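You operate a simulated robot arm through the tools that you are given. There is no shell and no other tool.

The job below is to be done with a simulated robot arm. You get a single attempt, and the scene is never put back.

JOB
At the wall board, move the hose from the left air panel to the other and turn its air on.
Fine: shut and vent the first panel before its clip opens; clip the plug in.

Only the result counts: the job must be done as asked and must still hold three seconds after the hand-in. Knocking over, shifting, dropping, spilling or breaking anything else fails it.

ROBOT AND FRAMES
A 7-joint arm with a two-finger parallel gripper, fixed in place. Base frame: the origin is on the floor under the middle of its stand, x ahead of it, y to its left, z up. Readings come in mm, degrees, newtons and seconds.
It reaches about 1372 mm from its shoulder. Its first joint turns from -149.0 to 149.0 degrees. Payload 3.43 kg.
The tool frame sits at the grasp point between the pads (the TCP): z along the fingers, y along the line on which they close. The tips reach 30 mm beyond it. The gripper opens to 94 mm. The fingers are 28 mm wide and 10 mm thick; the gripper's body (50 by 96 mm) begins 55 mm behind the TCP.
Orientation is that of the tool frame in the base frame, as [roll, pitch, yaw] about the fixed x, y, z axes, in that order (R = Rz(yaw) Ry(pitch) Rx(roll)). With the fingers straight down and closing along the base's y, the tool's x points along the base's -x, its y along +y and its z along -z.

CONTROLS
- The arm moves only by the tool arm_command. Its argument "plan" is a list of rows, each an object (a shift or turn left out is 0, a gripper value left out holds the last) with "rot": the turn, a rotation vector about the base's x, y, z in degrees, a list of three; "linear": the shift along the base's x, y, z in cm, a list of three; "hand": the closure in counts, from 0 (fully open) to 255 (shut). In form: [{"rot": [rx, ry, rz], "linear": [tx, ty, tz], "hand": hand}, ...]. A call has 1 to 20 rows; each row shifts and turns the commanded pose from where the row before left it. A row lasts 0.2 s, in which the tool goes at most 50 mm and 8.6 degrees; a call with a longer step from one row to the next is refused whole, and so is a gripper value outside its range. Where a pose cannot be reached the arm comes as near as it can. A force on the tool above 40 N (or 10 N above the force at the start of the call, whichever is more), or a blocked arm, ends the call early, and 0.2 s more pass. Each finger travels about 45 mm/s and halts on what it meets, pressing with about 26 N; the grip force reading is that of the motor and also rises with nothing between the fingers. The clock runs only during rows and for 0.2 s after the last one: add rows that do not move to give the fingers time. The reply holds the time, the measured pose of the TCP, the force on the tool along the base axes, the opening and the grip force, in the units named above and with some noise, with the torque about the TCP (base axes, N m) and any sound that the robot's microphone picked up, and new pictures: "show" is both (left out), scene, wrist or none.
- Cameras (640 x 400 px; columns grow to the right, rows downward): "scene" is fixed at [401, 499.4, 1588.6]; the picture's right is [0.96, -0.30, 0.00], its down [-0.23, -0.74, -0.63] and it looks along [0.19, 0.60, -0.78] (base axes); focal length 214 px, centre (320, 200). "wrist" rides on the gripper at [76, 14, -102] in the tool frame; the picture's right is [-0.18, 0.98, 0.00], its down [-0.75, -0.14, -0.64] and it looks along [-0.63, -0.12, 0.77] (tool axes); focal length 243 px, centre (320, 200). There is no depth. A picture from a camera that has moved, and an enlarged one, comes with that camera's place and axes in the base frame and with its lens.
- close_up(camera, box): a new picture of the part [left, top, right, bottom] of that camera's present view, enlarged. The clock stands still meanwhile.
- finish_job(): hands the job in; it is judged then, once.

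Places have to be worked out from the pictures, the camera data and where the tool is seen. Open the gripper and draw the arm clear of the work before you hand the job in, unless the task says otherwise.

The tools are called after "Request:" as a command line: name --argument value ..., lists and objects as JSON in quotes. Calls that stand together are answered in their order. arm_command: Moves the arm, as the interface text tells. Its arguments: {"type":"object","properties":{"plan":{"type":"array"},"show":{"type":"string","enum":["both","scene","wrist","none"]}},"required":["plan"]} The other tools are called the same way: close_up (camera, box) takes an enlarged picture of a part of a camera's view; finish_job () hands the job in.

At the start:

```text
clock: 0.0
tool_pos: [302.1, 939.7, 1235.1]
tcp_rot: [-180.0, -0.1, -180.0]
force: [0.0, 0.0, 0.1]
ft_torque: [0.02, 0.01, 0.0]
width: 94.0
grip_force: 0.1
```

scene: 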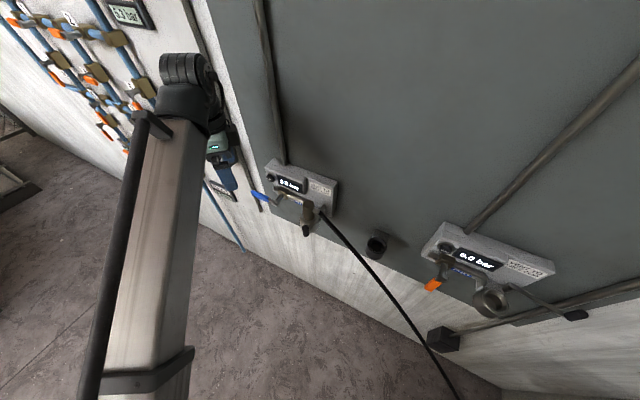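
wrist: 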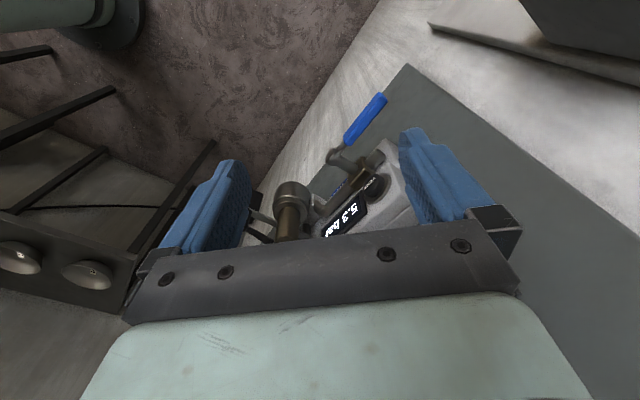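

I'll begin by looking closely at both air panels to read valves, vents and clips before moving.

Request:
close_up --camera "scene" --box '[230, 140, 390, 260]'

Request:
close_up --camera "scene" --box '[400, 210, 600, 350]'

Request:
close_up --camera "wrist" --box '[230, 80, 450, 250]'

```text
3.33 times, centred on (310, 200) of scene
camera zoom: at [401.0, 499.4, 1588.6], right [0.96, -0.3, 0.0], down [-0.23, -0.74, -0.63], along [0.19, 0.6, -0.78], focal length 715 px, centre (353, 200)
```

zoom: 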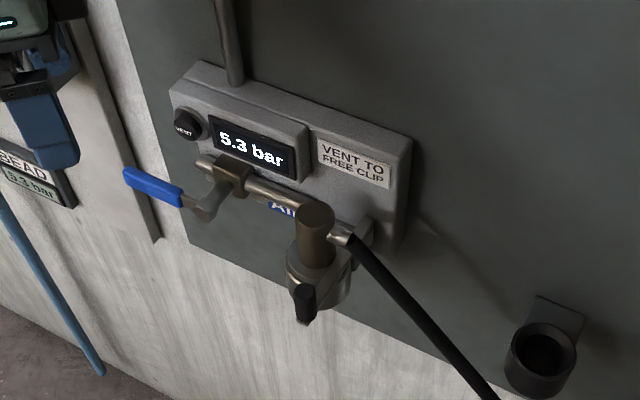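

```text
2.86 times, centred on (500, 280) of scene
camera zoom: at [401.0, 499.4, 1588.6], right [0.96, -0.3, 0.0], down [-0.23, -0.74, -0.63], along [0.19, 0.6, -0.78], focal length 613 px, centre (-194, -29)
```

zoom: 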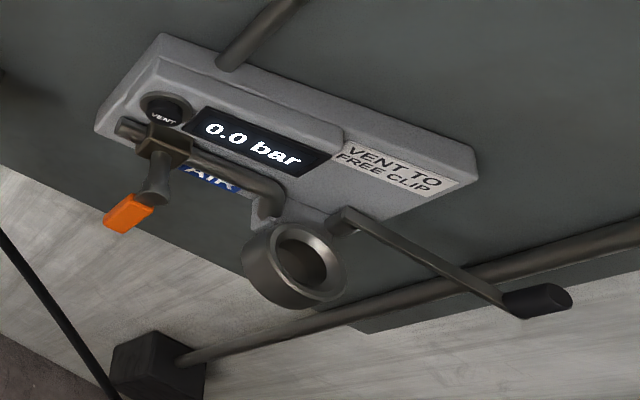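

```text
2.35 times, centred on (340, 165) of wrist
camera zoom: at [226.5, 953.8, 1337.3], right [0.18, 0.98, 0.0], down [0.75, -0.14, 0.64], along [0.63, -0.12, -0.77], focal length 571 px, centre (273, 282)
```

zoom: 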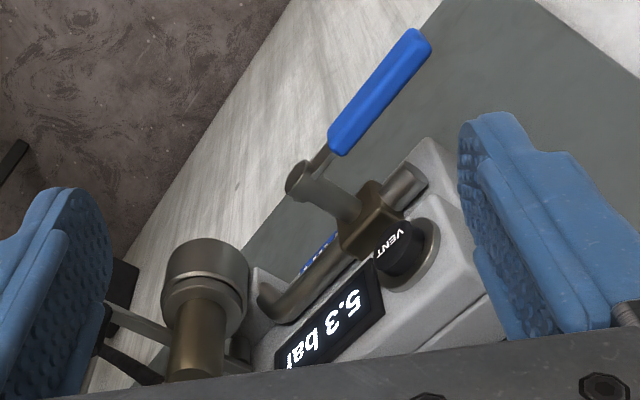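

The wall runs at about 45° to the base axes, and the left panel is on at 5.3 bar with its blue handle along the pipe. The plug stands in an upright cup. I'll back off from the wall and yaw the tool 45° so the wrist camera faces the board.

Request:
arm_command --plan '[{"linear": [-2.5, -2.5, 0]}, {"linear": [-2.5, -2.5, 0]}, {"linear": [-2.5, -2.5, 0]}, {"linear": [-2.5, -2.5, 0]}, {"rot": [0, 0, 7.5], "linear": [1, -1, 0]}, {"rot": [0, 0, 7.5], "linear": [1, -1, 0]}, {"rot": [0, 0, 7.5], "linear": [1, -1, 0]}, {"rot": [0, 0, 7.5], "linear": [1, -1, 0]}, {"rot": [0, 0, 7.5], "linear": [1, -1, 0]}, {"rot": [0, 0, 7.5], "linear": [1, -1, 0]}]'

```text
clock: 2.2
tool_pos: [266.7, 798.2, 1198.2]
tcp_rot: [179.6, 0.5, -134.8]
force: [-0.6, 0.3, 0.0]
ft_torque: [0.0, -0.03, -0.04]
width: 93.8
grip_force: 0.1
out of reach, approached as far as the arm can: row 3, 4, 5, 6, 7, 9, 10
camera wrist: at [202.3, 751.8, 1300.2], right [-0.57, 0.82, 0.01], down [0.63, 0.43, 0.65], along [0.53, 0.37, -0.76], focal length 243 px, centre (320, 200)
```

scene: 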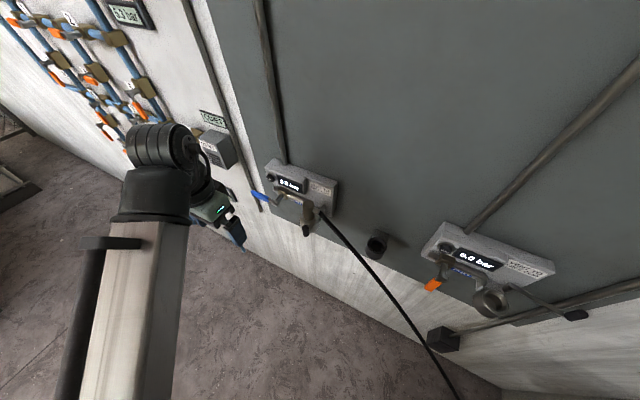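
wrist: 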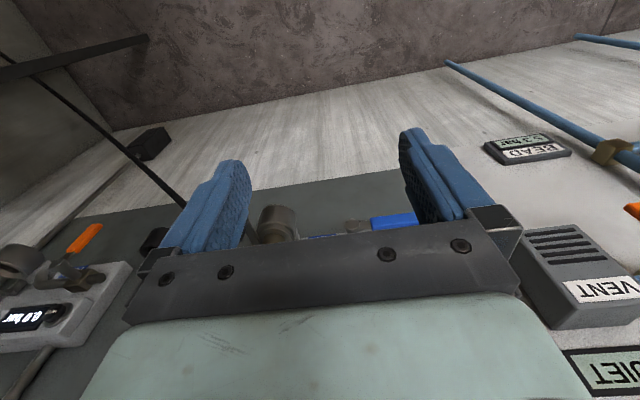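

The arm can't hold that height so near its base, and it settled at z of about 1198. The wrist picture is upside-down in this pose, so I'll lower slightly and pitch the fingers toward the wall to see how the arm takes it.

Request:
arm_command --plan '[{"linear": [0, 0, -3]}, {"rot": [5.3, -5.3, 0]}, {"rot": [5.3, -5.3, 0]}, {"rot": [5.3, -5.3, 0]}, {"rot": [5.3, -5.3, 0]}, {"rot": [5.3, -5.3, 0]}, {"rot": [5.3, -5.3, 0]}]'

```text
clock: 3.8
tool_pos: [267.6, 798.2, 1169.0]
tcp_rot: [-180.0, 45.1, -135.0]
force: [-0.5, 0.1, 0.2]
ft_torque: [-0.01, 0.03, -0.03]
width: 93.9
grip_force: 0.1
camera wrist: at [167.5, 717.6, 1187.2], right [-0.6, 0.79, 0.13], down [0.15, -0.04, 0.99], along [0.78, 0.62, -0.09], focal length 243 px, centre (320, 200)
```

scene: 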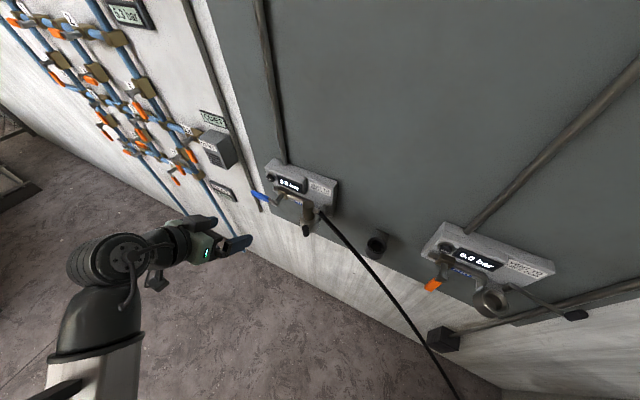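
wrist: 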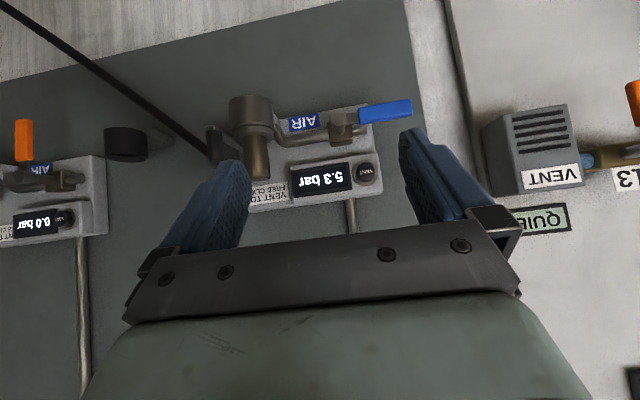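

This view looks straight at the board, upside-down. I'll zoom in on both panels.

Request:
close_up --camera "wrist" --box '[190, 70, 430, 220]'

Request:
close_up --camera "wrist" --box '[0, 90, 240, 240]'

Request:
close_up --camera "scene" --box '[250, 150, 350, 250]'

Request:
close_up --camera "scene" --box '[420, 220, 600, 330]'

```text
2.67 times, centred on (310, 145) of wrist
camera zoom: at [167.5, 717.6, 1187.2], right [-0.6, 0.79, 0.13], down [0.15, -0.04, 0.99], along [0.78, 0.62, -0.09], focal length 647 px, centre (347, 347)
```

zoom: 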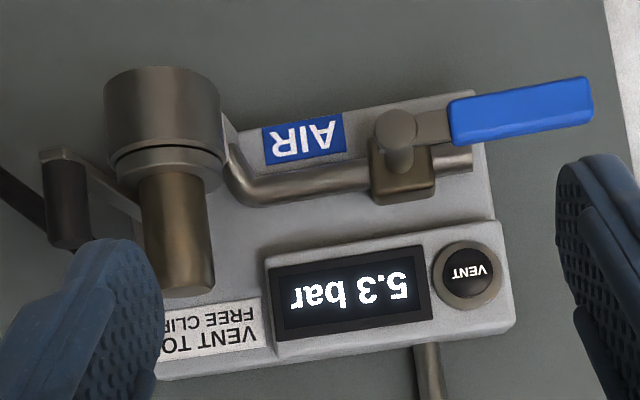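

```text
2.67 times, centred on (120, 165) of wrist
camera zoom: at [167.5, 717.6, 1187.2], right [-0.6, 0.79, 0.13], down [0.15, -0.04, 0.99], along [0.78, 0.62, -0.09], focal length 647 px, centre (853, 293)
```

zoom: 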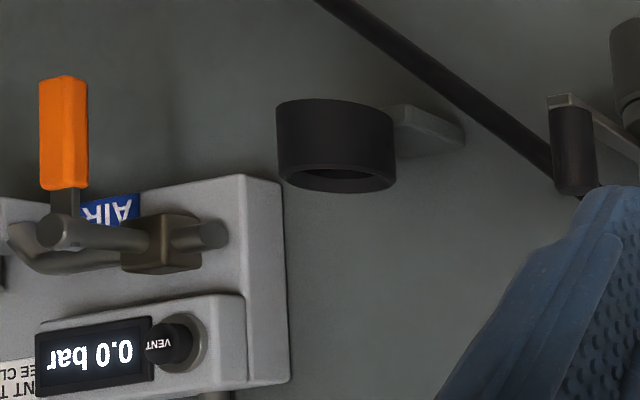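

```text
4.00 times, centred on (300, 200) of scene
camera zoom: at [401.0, 499.4, 1588.6], right [0.96, -0.3, 0.0], down [-0.23, -0.74, -0.63], along [0.19, 0.6, -0.78], focal length 858 px, centre (400, 200)
```

zoom: 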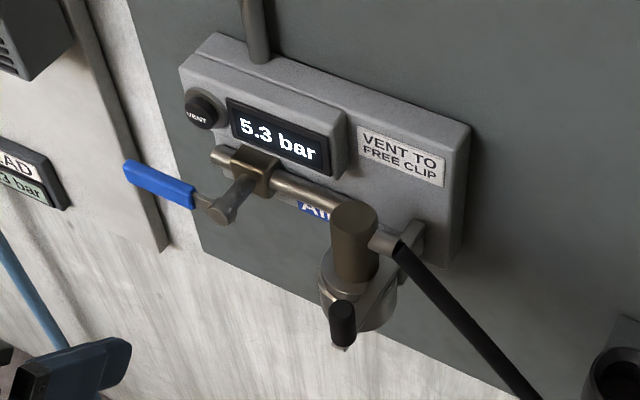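

```text
3.56 times, centred on (510, 275) of scene
camera zoom: at [401.0, 499.4, 1588.6], right [0.96, -0.3, 0.0], down [-0.23, -0.74, -0.63], along [0.19, 0.6, -0.78], focal length 763 px, centre (-356, -67)
```

zoom: 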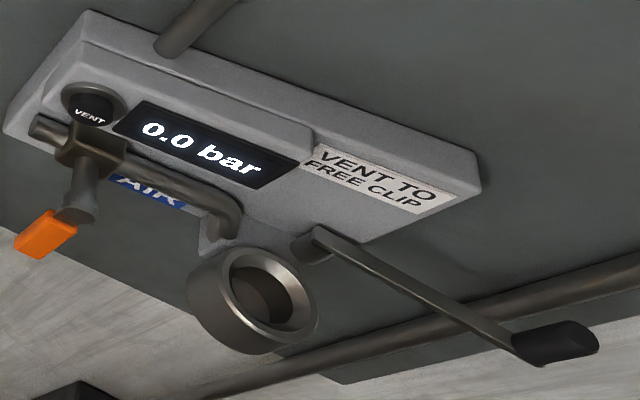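

Both panels are clear now. The blue handle points left when open, and the shut orange handle on the right points down. The clip lever swings about an upright hinge to the right of the cup: closed points outward, open points right. I'll pitch the fingers to horizontal and close them to use as a pusher.

Request:
arm_command --plan '[{"rot": [5.3, -5.3, 0], "hand": 255}, {"rot": [5.3, -5.3, 0]}, {"rot": [5.3, -5.3, 0]}, {"rot": [5.3, -5.3, 0]}, {"rot": [5.3, -5.3, 0]}, {"rot": [5.3, -5.3, 0]}]'

```text
clock: 5.2
tool_pos: [267.0, 799.2, 1168.3]
tcp_rot: [30.1, 89.9, 75.3]
force: [0.2, -0.2, 0.1]
ft_torque: [-0.02, 0.0, -0.02]
width: 0.0
grip_force: 25.6
camera wrist: at [183.5, 734.5, 1091.6], right [-0.7, 0.69, 0.18], down [-0.35, -0.56, 0.75], along [0.62, 0.46, 0.63], focal length 243 px, centre (320, 200)
```

scene: 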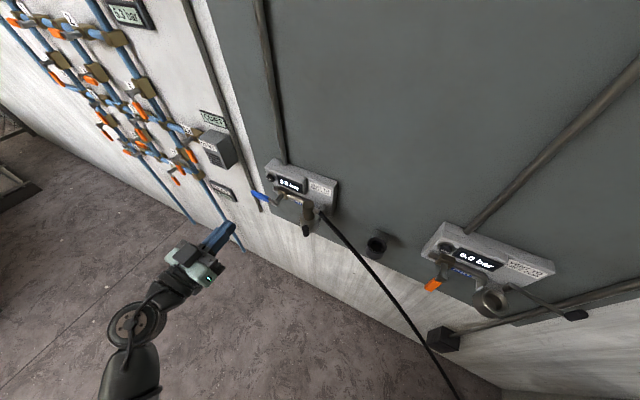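
wrist: 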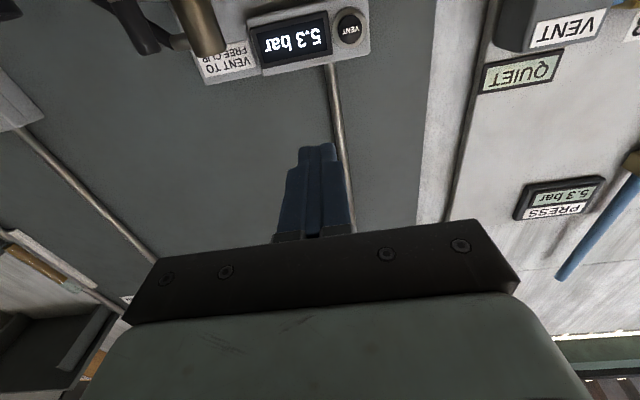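

The horizontal pose is reachable, but the camera sits underneath. I'll try rolling the tool about its own axis so the camera comes on top with an upright picture.

Request:
arm_command --plan '[{"rot": [6, 6, 0]}, {"rot": [6, 6, 0]}, {"rot": [6, 6, 0]}, {"rot": [6, 6, 0]}, {"rot": [6, 6, 0]}, {"rot": [6, 6, 0]}, {"rot": [6, 6, 0]}, {"rot": [6, 6, 0]}, {"rot": [6, 6, 0]}, {"rot": [6, 6, 0]}]'

```text
clock: 7.4
tool_pos: [266.4, 796.9, 1168.9]
tcp_rot: [90.0, 5.0, 135.1]
force: [0.0, 0.4, -0.7]
ft_torque: [-0.02, 0.0, 0.0]
width: 0.1
grip_force: 26.3
camera wrist: at [138.7, 778.7, 1176.4], right [0.07, -0.07, 1.0], down [0.09, -0.99, -0.07], along [0.99, 0.09, -0.06], focal length 243 px, centre (320, 200)
```

scene: 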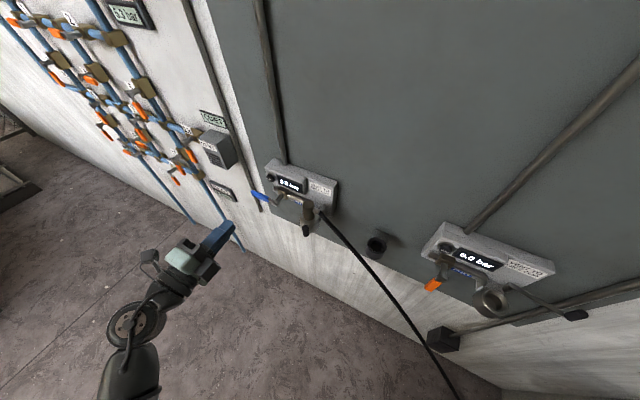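
wrist: 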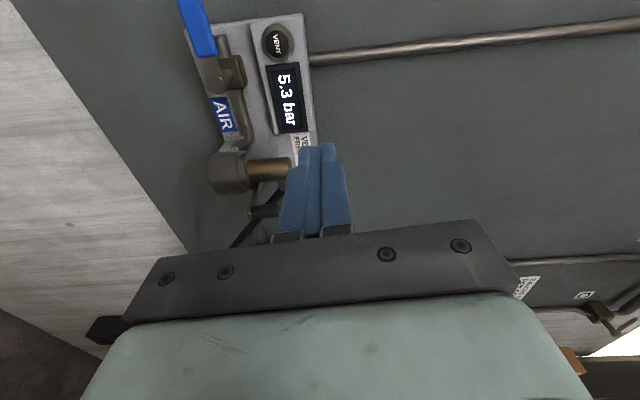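

Half way there with no reach trouble. I'll continue until the camera is on top.

Request:
arm_command --plan '[{"rot": [6, 6, 0]}, {"rot": [6, 6, 0]}, {"rot": [6, 6, 0]}, {"rot": [6, 6, 0]}, {"rot": [6, 6, 0]}, {"rot": [6, 6, 0]}, {"rot": [6, 6, 0]}, {"rot": [6, 6, 0]}, {"rot": [6, 6, 0]}, {"rot": [6, 6, 0]}, {"rot": [6, 6, 0]}, {"rot": [1.3, 1.3, 0]}]'

```text
clock: 10.0
tool_pos: [452.3, 669.6, 1314.1]
tcp_rot: [86.4, -81.2, 152.1]
force: [-0.4, 0.7, -0.1]
ft_torque: [0.01, -0.01, 0.0]
width: 0.1
grip_force: 26.1
out of reach, approached as far as the arm can: row 3, 4, 5, 6, 7, 8, 9, 10, 11, 12
camera wrist: at [400.1, 580.2, 1390.9], right [0.85, -0.52, -0.03], down [-0.35, -0.53, -0.77], along [0.39, 0.67, -0.63], focal length 243 px, centre (320, 200)
```

scene: 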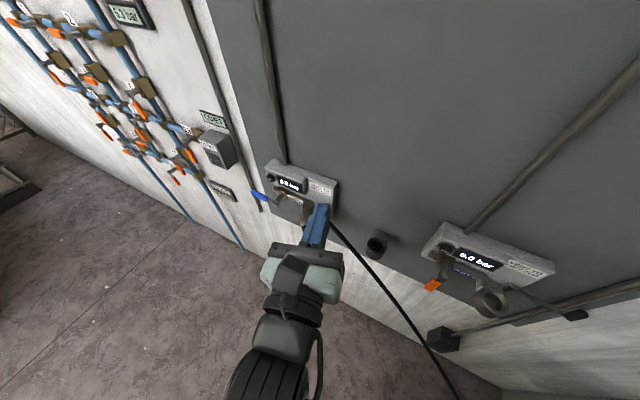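
wrist: 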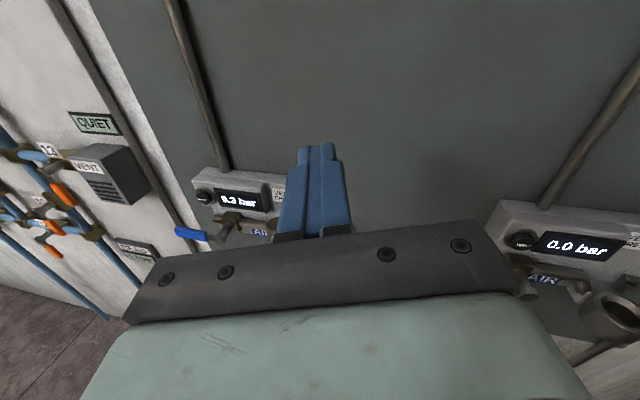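

The roll met a joint limit just short of 180°, at a shifted position of (452, 670, 1314), but the picture is upright with the camera above. I'll move toward the left panel's vent area while squaring up the orientation, and see whether it holds there.

Request:
arm_command --plan '[{"linear": [-2.0, 3.36, -2.63], "rot": [0.71, 1.04, -1.93]}, {"linear": [-2.0, 3.36, -2.63], "rot": [0.71, 1.04, -1.93]}, {"linear": [-2.0, 3.36, -2.63], "rot": [0.71, 1.04, -1.93]}, {"linear": [-2.0, 3.36, -2.63], "rot": [0.71, 1.04, -1.93]}, {"linear": [-2.0, 3.36, -2.63], "rot": [0.71, 1.04, -1.93]}, {"linear": [-2.0, 3.36, -2.63], "rot": [0.71, 1.04, -1.93]}]'

```text
clock: 11.4
tool_pos: [523.3, 760.2, 1154.1]
tcp_rot: [75.3, -85.7, 163.2]
force: [-0.1, 0.5, 0.4]
ft_torque: [0.02, 0.01, 0.03]
width: 0.1
grip_force: 25.4
out of reach, approached as far as the arm can: row 1, 2, 3, 4, 5, 6
camera wrist: at [476.6, 665.9, 1227.6], right [0.85, -0.52, -0.11], down [-0.4, -0.49, -0.77], along [0.34, 0.7, -0.62], focal length 243 px, centre (320, 200)
```

scene: 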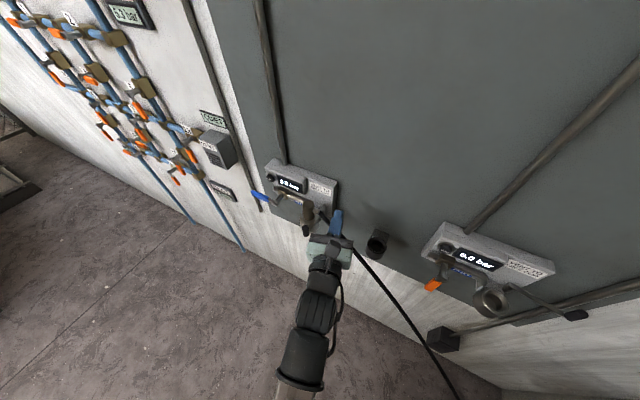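
wrist: 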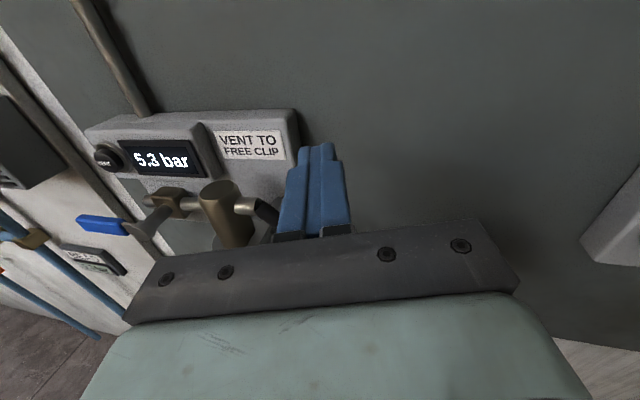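

That drifted the hand right (u≈-168) and close to the hose, so this roll isn't attainable at the left panel. I'll back straight off the wall now.

Request:
arm_command --plan '[{"linear": [-2.0, -3.0, 1.0]}, {"linear": [-2.0, -3.0, 1.0]}, {"linear": [-2.0, -3.0, 1.0]}, {"linear": [-2.0, -3.0, 1.0]}]'

```text
clock: 12.4
tool_pos: [444.6, 638.4, 1191.9]
tcp_rot: [75.8, -85.7, 163.2]
force: [0.2, 0.6, -0.7]
ft_torque: [-0.02, 0.01, 0.01]
width: 0.0
grip_force: 25.8
camera wrist: at [398.1, 544.6, 1265.9], right [0.85, -0.51, -0.11], down [-0.4, -0.49, -0.77], along [0.34, 0.7, -0.62], focal length 243 px, centre (320, 200)
```

scene: 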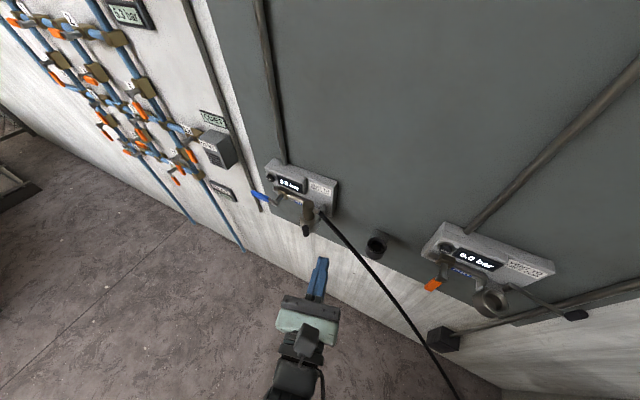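
wrist: 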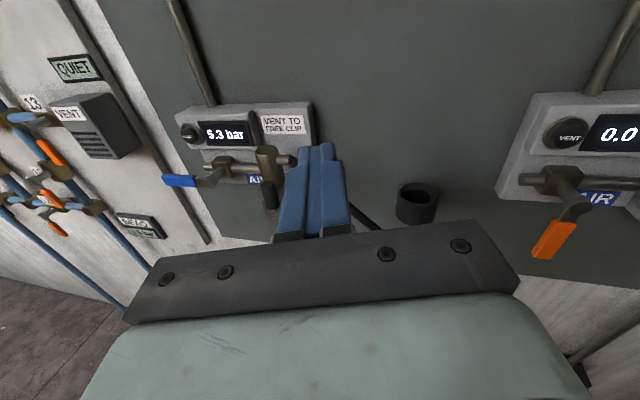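

The hose looks undisturbed. I'll roll back so the camera sits on the left, which was reachable earlier, while travelling to a standoff in front of the blue handle.

Request:
arm_command --plan '[{"linear": [-1.0, 0.2, 0], "rot": [-4.25, -6.99, -0.12]}, {"linear": [-1.5, 1.5, -0.5], "rot": [-4.25, -6.99, -0.12]}, {"linear": [-2.0, 2.5, -0.6], "rot": [-4.25, -6.99, -0.12]}, {"linear": [-2.0, 2.5, -0.6], "rot": [-4.25, -6.99, -0.12]}, {"linear": [-2.0, 2.5, -0.6], "rot": [-4.25, -6.99, -0.12]}, {"linear": [-2.0, 2.5, -0.6], "rot": [-4.25, -6.99, -0.12]}, {"linear": [-2.0, 2.5, -0.6], "rot": [-4.25, -6.99, -0.12]}, {"linear": [-2.0, 2.5, -0.6], "rot": [-4.25, -6.99, -0.12]}, {"linear": [-2.0, 2.5, -0.6], "rot": [-4.25, -6.99, -0.12]}, {"linear": [-2.0, 2.5, -0.6], "rot": [-4.25, -6.99, -0.12]}, {"linear": [-2.0, 2.5, -0.6], "rot": [-4.25, -6.99, -0.12]}]'

```text
clock: 14.8
tool_pos: [237.9, 883.3, 1132.8]
tcp_rot: [89.1, 4.3, 148.7]
force: [-0.2, -0.5, 0.1]
ft_torque: [-0.01, 0.0, 0.0]
width: 0.1
grip_force: 26.4
camera wrist: at [118.4, 834.1, 1139.2], right [0.09, -0.07, 0.99], down [0.32, -0.94, -0.1], along [0.94, 0.33, -0.06], focal length 243 px, centre (320, 200)
```

scene: 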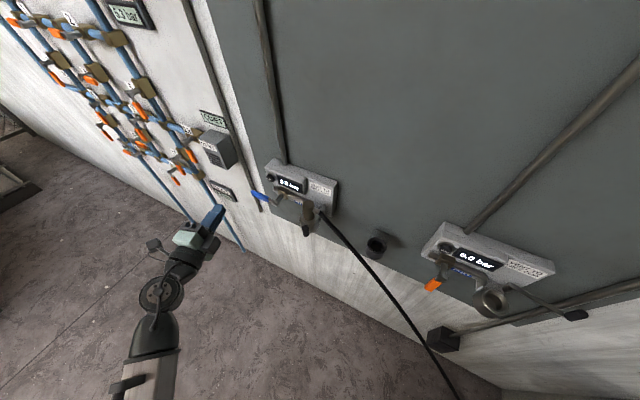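
wrist: 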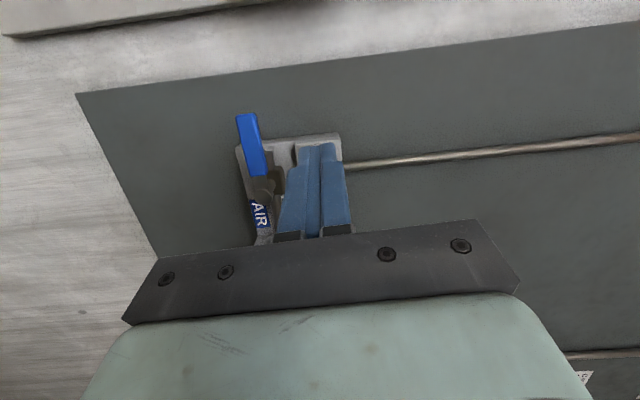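

The hand is at a standoff left of the panel with no reach problems. I'll square it up to the wall and move to hover just above and in front of the blue handle.

Request:
arm_command --plan '[{"linear": [2.1, 2.0, -1.43], "rot": [1.0, 1.0, -4.57]}, {"linear": [2.1, 2.0, -1.43], "rot": [1.0, 1.0, -4.57]}, {"linear": [2.0, 2.0, -1.43], "rot": [1.0, 1.0, -4.57]}]'

Request:
close_up --camera "scene" --box '[190, 130, 350, 250]'

Request:
close_up --camera "wrist" --box '[160, 40, 400, 240]'

```text
clock: 15.6
tool_pos: [300.3, 942.1, 1090.4]
tcp_rot: [88.5, -0.1, 135.0]
force: [-0.2, 0.6, -0.3]
ft_torque: [0.02, 0.0, 0.04]
width: 0.3
grip_force: 25.5
camera wrist: at [173.7, 923.1, 1101.7], right [0.11, -0.15, 0.98], down [0.08, -0.98, -0.16], along [0.99, 0.1, -0.1], focal length 243 px, centre (320, 200)
```

scene: 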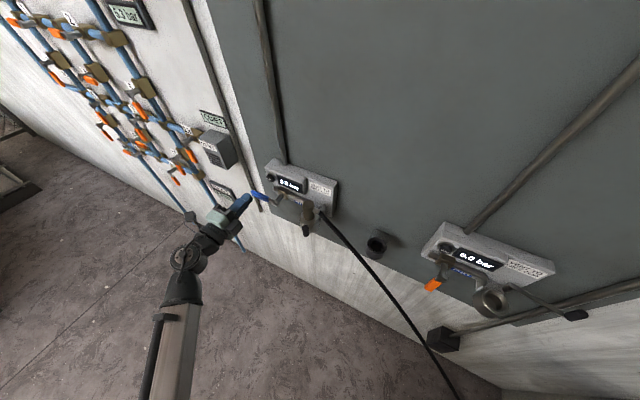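
wrist: 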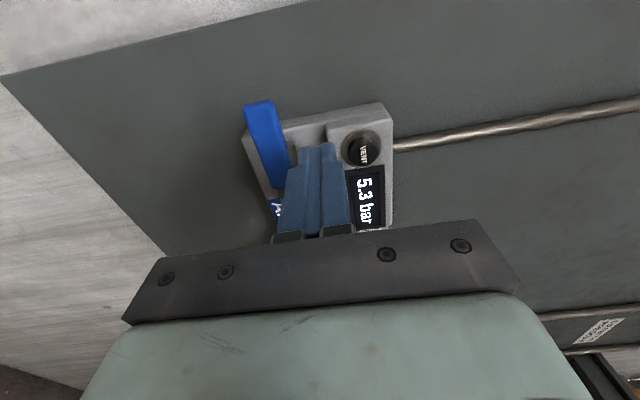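

```text
3.33 times, centred on (270, 190) of scene
camera zoom: at [401.0, 499.4, 1588.6], right [0.96, -0.3, 0.0], down [-0.23, -0.74, -0.63], along [0.19, 0.6, -0.78], focal length 715 px, centre (487, 233)
```

zoom: 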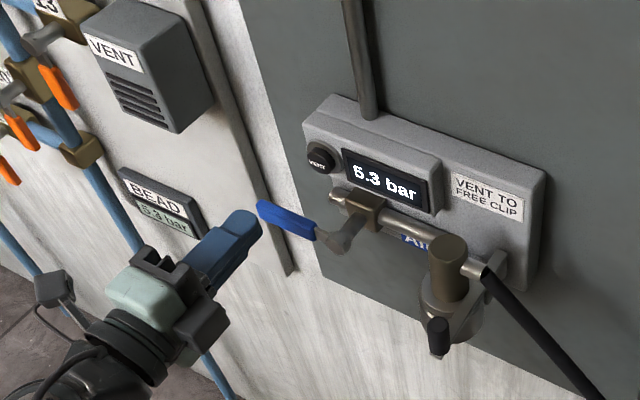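

```text
2.00 times, centred on (280, 140) of wrist
camera zoom: at [173.7, 923.1, 1101.7], right [0.11, -0.15, 0.98], down [0.08, -0.98, -0.16], along [0.99, 0.1, -0.1], focal length 485 px, centre (400, 320)
```

zoom: 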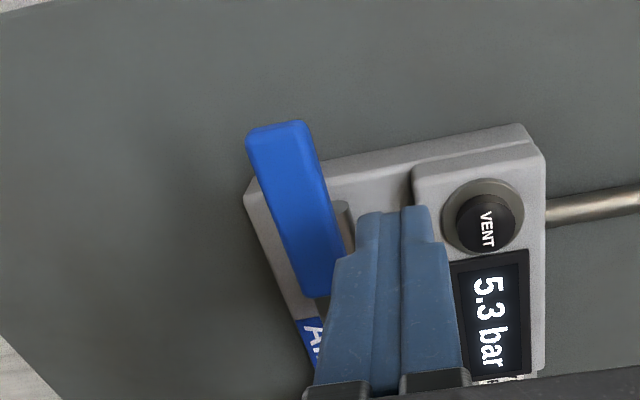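

The fingertips are about 35 mm short of the handle and above it. The handle runs from u=-483 to -415 at z≈1053, with its pivot near u=-390. I'll move forward over it and press it down along its arc.

Request:
arm_command --plan '[{"linear": [1.9, 1.9, 0]}, {"linear": [1.9, 1.9, 0]}, {"linear": [0, 0, -1.8]}, {"linear": [-0.27, 0.27, -1.43]}, {"linear": [0, 0, -1.6]}, {"linear": [0.29, -0.29, -1.67]}]'

Request:
close_up --camera "scene" --box '[190, 130, 350, 250]'

```text
clock: 17.0
tool_pos: [343.8, 976.2, 1062.0]
tcp_rot: [89.9, 0.6, 135.3]
force: [-1.4, 0.8, 1.5]
ft_torque: [0.01, 0.01, 0.03]
width: 0.2
grip_force: 25.9
out of reach, approached as far as the arm can: row 3, 4, 5, 6
camera wrist: at [216.8, 956.8, 1074.8], right [0.12, -0.13, 0.98], down [0.09, -0.99, -0.14], along [0.99, 0.1, -0.11], focal length 243 px, centre (320, 200)
```

scene: 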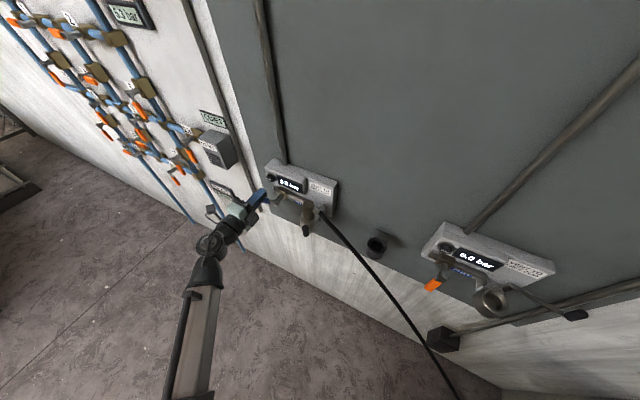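
wrist: 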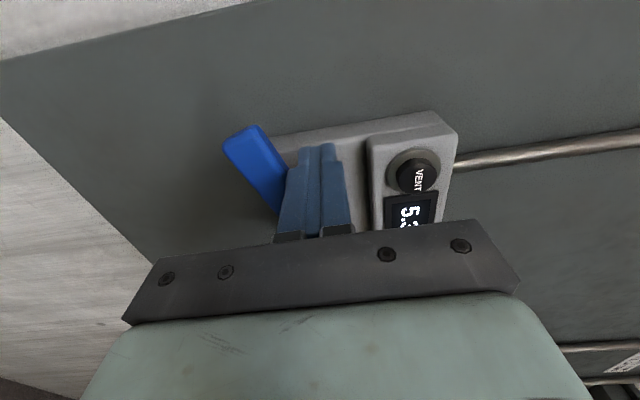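

```text
3.33 times, centred on (270, 190) of scene
camera zoom: at [401.0, 499.4, 1588.6], right [0.96, -0.3, 0.0], down [-0.23, -0.74, -0.63], along [0.19, 0.6, -0.78], focal length 715 px, centre (487, 233)
```

zoom: 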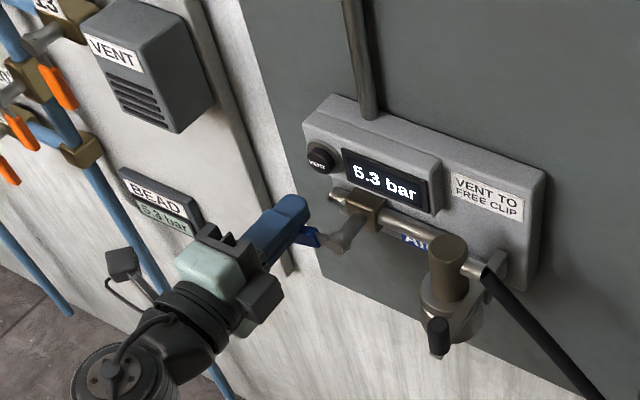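

The handle has just begun to turn, but the arm ran out of reach at this height with level fingers. I'll lift off, back away and tilt the fingers 45° downward, which should give more room lower down.

Request:
arm_command --plan '[{"linear": [0, 0, 2]}, {"linear": [-2.1, -2.1, 1]}, {"linear": [-2.1, -2.1, 0]}, {"rot": [-5.3, 5.3, 0]}, {"rot": [-5.3, 5.3, 0]}, {"rot": [-5.3, 5.3, 0]}, {"rot": [-5.3, 5.3, 0]}, {"rot": [-5.3, 5.3, 0]}, {"rot": [-5.3, 5.3, 0]}]'

Request:
close_up --camera "scene" --box '[190, 130, 350, 250]'

```text
clock: 19.0
tool_pos: [299.9, 933.3, 1092.8]
tcp_rot: [133.7, 0.0, 135.1]
force: [0.4, 0.1, 0.1]
ft_torque: [0.02, -0.01, 0.04]
width: 0.0
grip_force: 26.1
camera wrist: at [200.0, 941.4, 1174.0], right [0.61, 0.35, 0.71], down [0.14, -0.93, 0.34], along [0.78, -0.11, -0.62], focal length 243 px, centre (320, 200)
```

scene: 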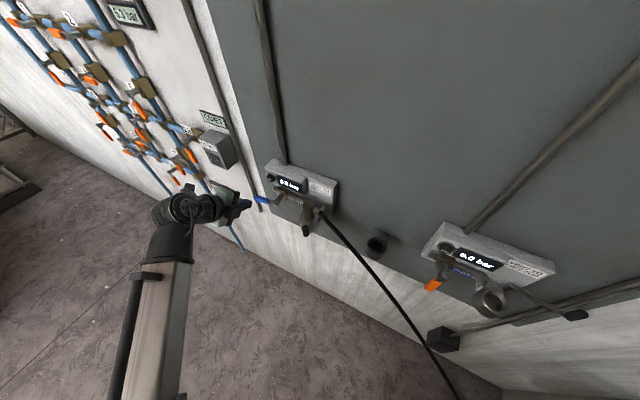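
wrist: 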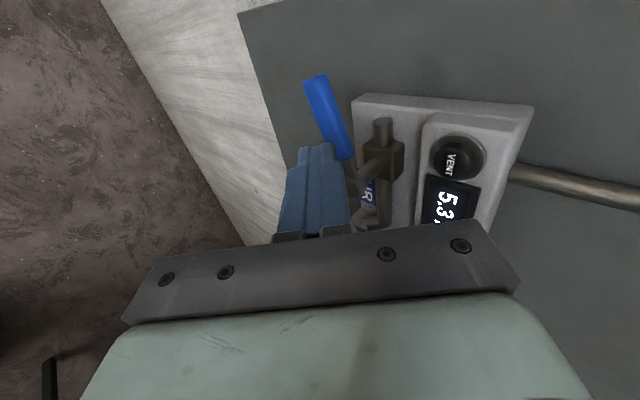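

```text
3.33 times, centred on (270, 190) of scene
camera zoom: at [401.0, 499.4, 1588.6], right [0.96, -0.3, 0.0], down [-0.23, -0.74, -0.63], along [0.19, 0.6, -0.78], focal length 715 px, centre (487, 233)
```

zoom: 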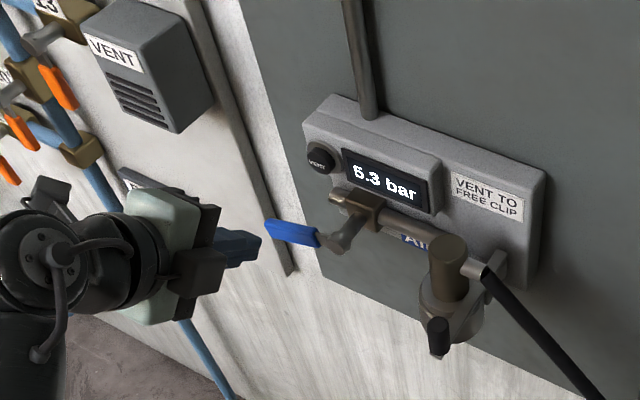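

The handle is already about 12° down, so down is the right way to turn it. With the tilted fingers I'll come over it again and follow its arc down.

Request:
arm_command --plan '[{"linear": [1.73, 2.3, 0]}, {"linear": [1.73, 2.3, 0]}, {"linear": [-0.27, 0.27, -1.74]}, {"linear": [-0.08, 0.08, -1.67]}, {"linear": [0.28, -0.28, -1.77]}]'

Request:
close_up --camera "scene" --box '[190, 130, 350, 250]'

```text
clock: 20.2
tool_pos: [335.2, 981.6, 1041.5]
tcp_rot: [133.5, -0.2, 135.1]
force: [0.8, -0.1, 1.6]
ft_torque: [0.0, 0.03, 0.02]
width: 0.0
grip_force: 25.9
camera wrist: at [235.7, 988.5, 1123.1], right [0.61, 0.35, 0.71], down [0.14, -0.93, 0.34], along [0.78, -0.11, -0.62], focal length 243 px, centre (320, 200)
```

scene: 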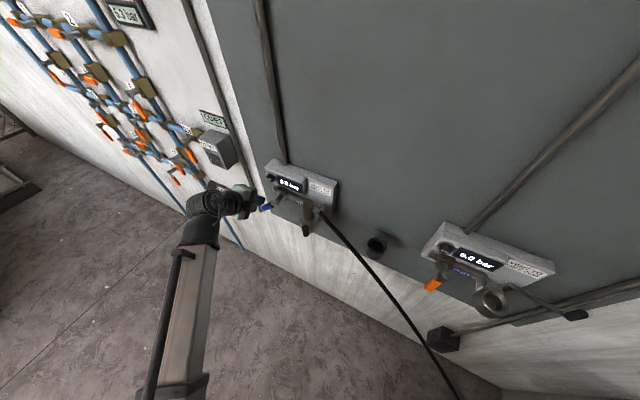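
wrist: 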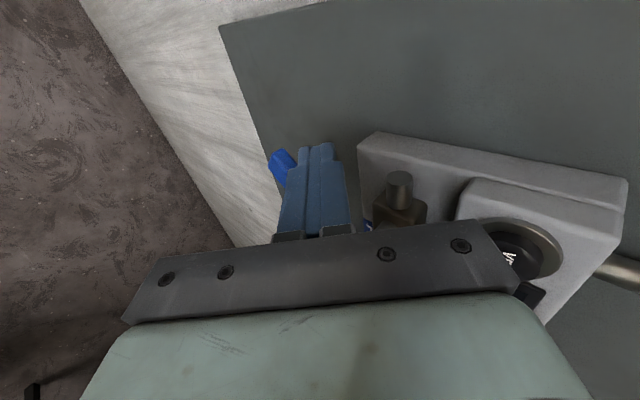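

```text
3.33 times, centred on (270, 190) of scene
camera zoom: at [401.0, 499.4, 1588.6], right [0.96, -0.3, 0.0], down [-0.23, -0.74, -0.63], along [0.19, 0.6, -0.78], focal length 715 px, centre (487, 233)
```

zoom: 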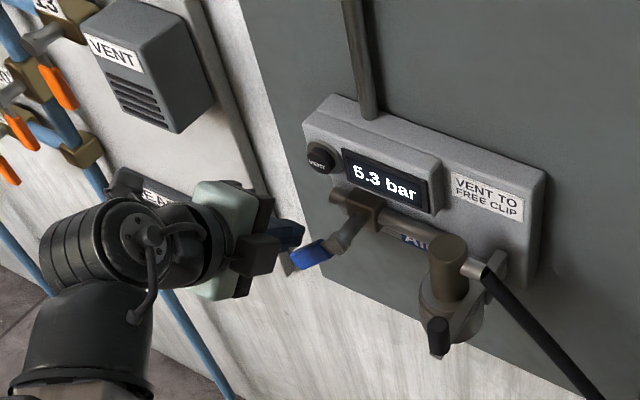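

It works: the handle is at about 45° with only light force. I'll continue along the arc to straight down.

Request:
arm_command --plan '[{"linear": [0.66, -0.66, -1.72]}, {"linear": [1.04, -1.04, -1.41]}, {"linear": [0.67, -0.67, -0.45]}, {"linear": [0.67, -0.67, -0.45]}, {"linear": [0.3, -0.3, 0]}]'

Request:
close_up --camera "scene" --box '[190, 130, 350, 250]'

```text
clock: 21.4
tool_pos: [364.3, 952.0, 1004.1]
tcp_rot: [133.3, -0.4, 135.5]
force: [-24.5, 27.3, 7.3]
ft_torque: [-0.4, -0.49, 0.24]
width: 0.0
grip_force: 25.9
camera wrist: at [264.3, 958.2, 1083.9], right [0.61, 0.35, 0.71], down [0.14, -0.93, 0.33], along [0.78, -0.1, -0.62], focal length 243 px, centre (320, 200)
```

scene: 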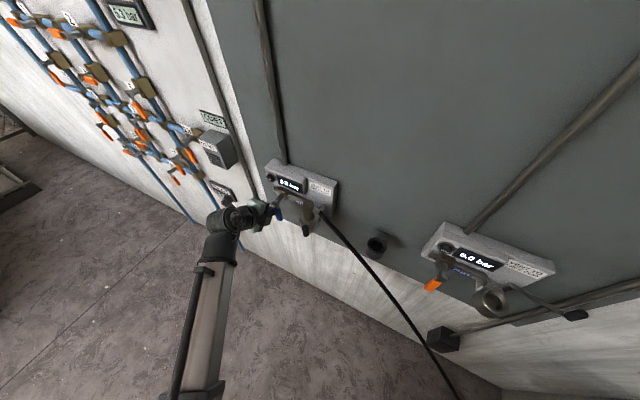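
wrist: 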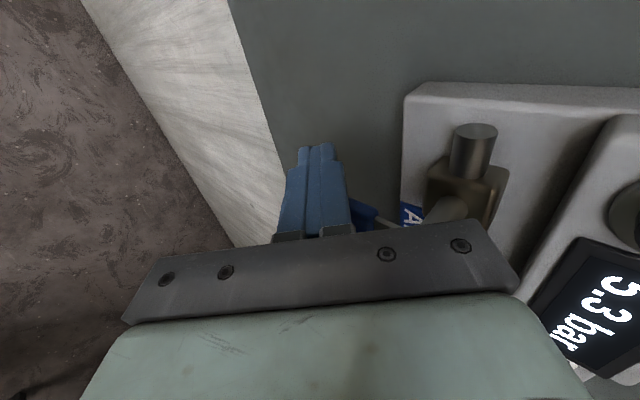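

```text
3.33 times, centred on (270, 190) of scene
camera zoom: at [401.0, 499.4, 1588.6], right [0.96, -0.3, 0.0], down [-0.23, -0.74, -0.63], along [0.19, 0.6, -0.78], focal length 715 px, centre (487, 233)
```

zoom: 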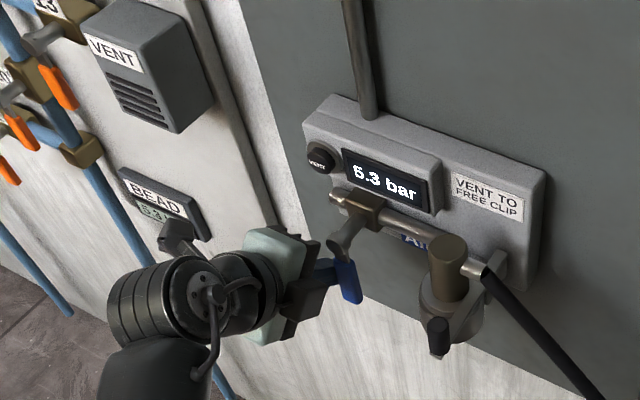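

The force jumped to about 37 N against the stop and the handle is straight down, so the left panel is shut. Next I'll retreat and line the closed fingertips up with the black VENT button.

Request:
arm_command --plan '[{"linear": [-1.06, 1.06, 0]}, {"linear": [-3.18, -3.18, 0]}, {"linear": [0.3, -0.3, 4.4]}, {"linear": [0.3, -0.3, 4.4]}, {"linear": [0.3, -0.3, 4.4]}, {"linear": [1.5, 1.5, 0]}, {"linear": [1.5, 1.5, 0]}]'

Request:
close_up --camera "scene" --box '[210, 130, 350, 250]'

Request:
close_up --camera "wrist" --box '[240, 80, 480, 240]'

```text
clock: 23.0
tool_pos: [362.9, 947.1, 1132.8]
tcp_rot: [133.5, -0.1, 135.0]
force: [-0.1, -0.4, -0.8]
ft_torque: [0.03, 0.01, -0.02]
width: 0.2
grip_force: 26.6
camera wrist: at [263.5, 954.1, 1214.1], right [0.61, 0.35, 0.71], down [0.14, -0.93, 0.34], along [0.78, -0.11, -0.61], focal length 243 px, centre (320, 200)
```

scene: 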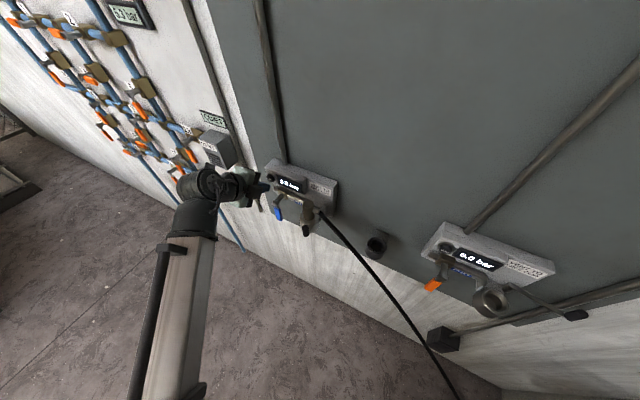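
wrist: 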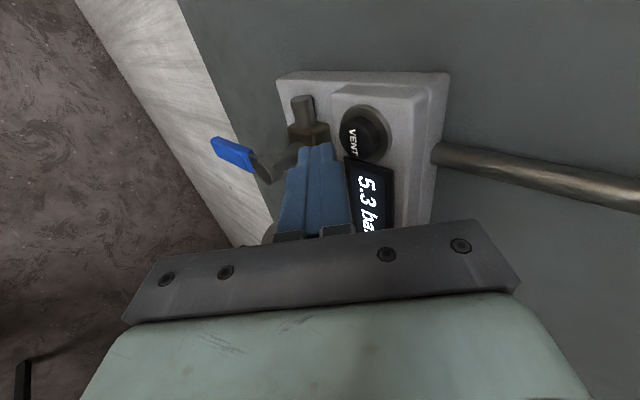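

```text
3.33 times, centred on (280, 190) of scene
camera zoom: at [401.0, 499.4, 1588.6], right [0.96, -0.3, 0.0], down [-0.23, -0.74, -0.63], along [0.19, 0.6, -0.78], focal length 715 px, centre (453, 233)
```

zoom: 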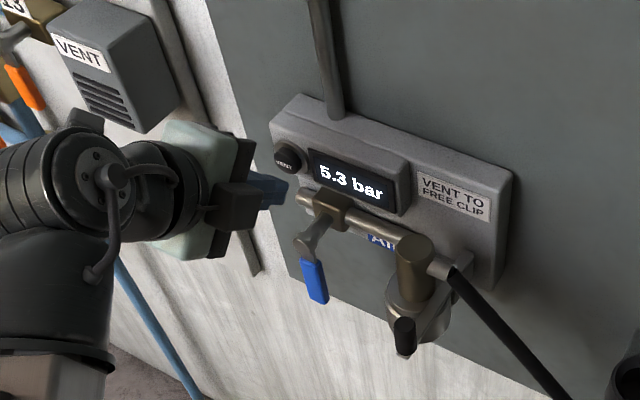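

```text
2.50 times, centred on (360, 160) of wrist
camera zoom: at [263.5, 954.1, 1214.1], right [0.61, 0.35, 0.71], down [0.14, -0.93, 0.34], along [0.78, -0.11, -0.61], focal length 606 px, centre (220, 300)
```

zoom: 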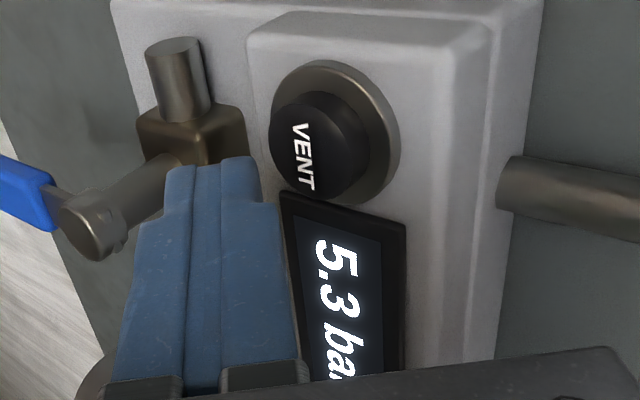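

The blue handle now hangs straight down and the display still reads 5.3 bar. The fingertips are in front of the VENT button at u≈-414, z≈1121, so I'll press it in along the wall normal and hold.

Request:
arm_command --plan '[{"linear": [0.8, 0.8, 0.3]}, {"linear": [0.35, 0.35, 0]}, {"linear": [0.3, 0.3, 0]}, {"linear": [0.2, 0.2, 0]}, {}, {}, {}]'

Request:
close_up --camera "scene" --box '[210, 130, 350, 250]'

Request:
close_up --camera "wrist" --box '[240, 80, 480, 240]'

```text
clock: 24.2
tool_pos: [376.8, 959.9, 1135.2]
tcp_rot: [134.0, -0.2, 135.0]
force: [-14.0, -12.7, 7.6]
ft_torque: [-0.02, 0.05, 0.04]
width: 0.1
grip_force: 26.6
heard: click
stopped in row 6: the force on the tool passed its limit at 41 N (the readings are from after the stop); the commanded pose is now the measured one
camera wrist: at [277.5, 967.4, 1217.1], right [0.61, 0.35, 0.71], down [0.14, -0.93, 0.34], along [0.78, -0.11, -0.62], focal length 243 px, centre (320, 200)
```

scene: 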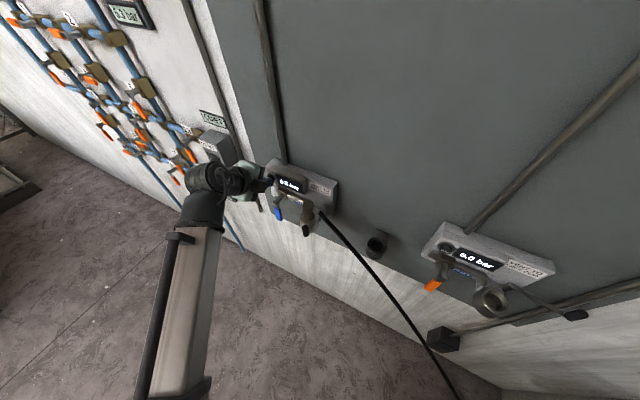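
wrist: 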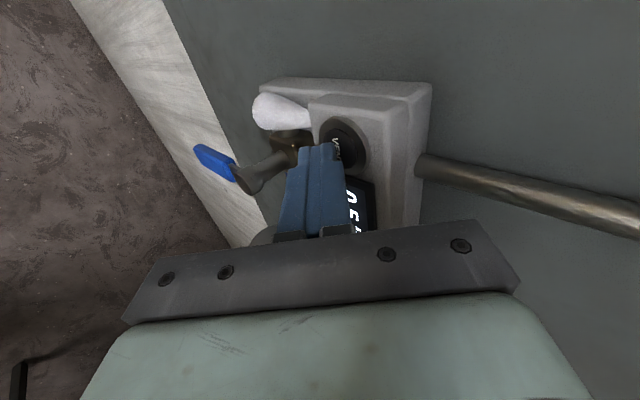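

```text
3.33 times, centred on (280, 190) of scene
camera zoom: at [401.0, 499.4, 1588.6], right [0.96, -0.3, 0.0], down [-0.23, -0.74, -0.63], along [0.19, 0.6, -0.78], focal length 715 px, centre (453, 233)
```

zoom: 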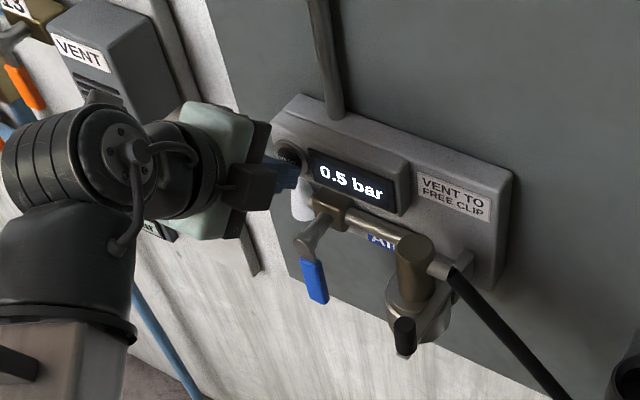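

```text
2.50 times, centred on (360, 160) of wrist
camera zoom: at [277.5, 967.4, 1217.1], right [0.61, 0.35, 0.71], down [0.14, -0.93, 0.34], along [0.78, -0.11, -0.62], focal length 606 px, centre (220, 300)
```

zoom: 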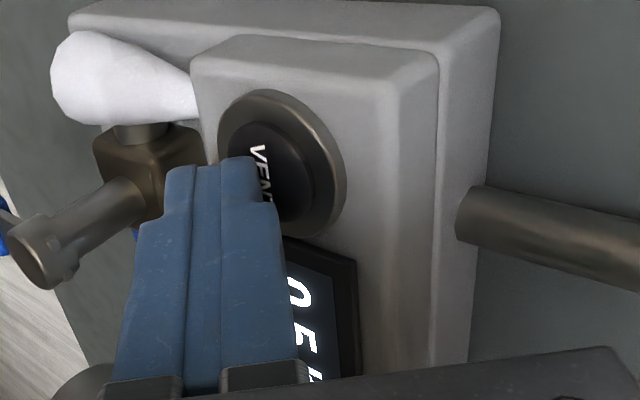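

The button clicked, a puff of air is showing and the display has fallen to 0.5 bar. I'll hold it pressed until it reads zero.

Request:
arm_command --plan '[{}, {}, {}, {}, {}, {}]' --show "none"

Request:
close_up --camera "scene" --box '[210, 130, 350, 250]'

```text
clock: 25.6
tool_pos: [377.6, 960.4, 1135.5]
tcp_rot: [133.8, -0.2, 135.1]
force: [-23.2, -22.2, 0.7]
ft_torque: [-0.32, 0.36, 0.09]
width: 0.0
grip_force: 26.0
```

```text
3.33 times, centred on (280, 190) of scene
camera zoom: at [401.0, 499.4, 1588.6], right [0.96, -0.3, 0.0], down [-0.23, -0.74, -0.63], along [0.19, 0.6, -0.78], focal length 715 px, centre (453, 233)
```

zoom: 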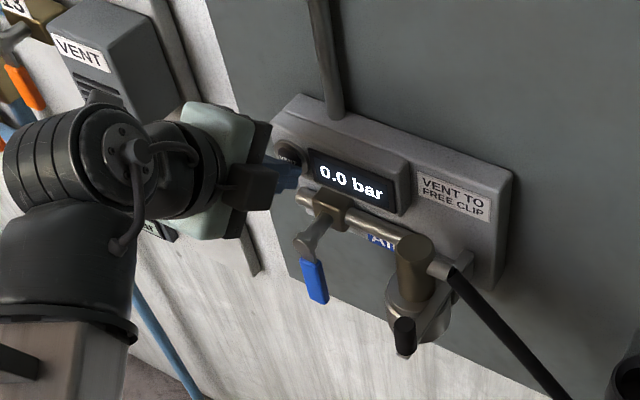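

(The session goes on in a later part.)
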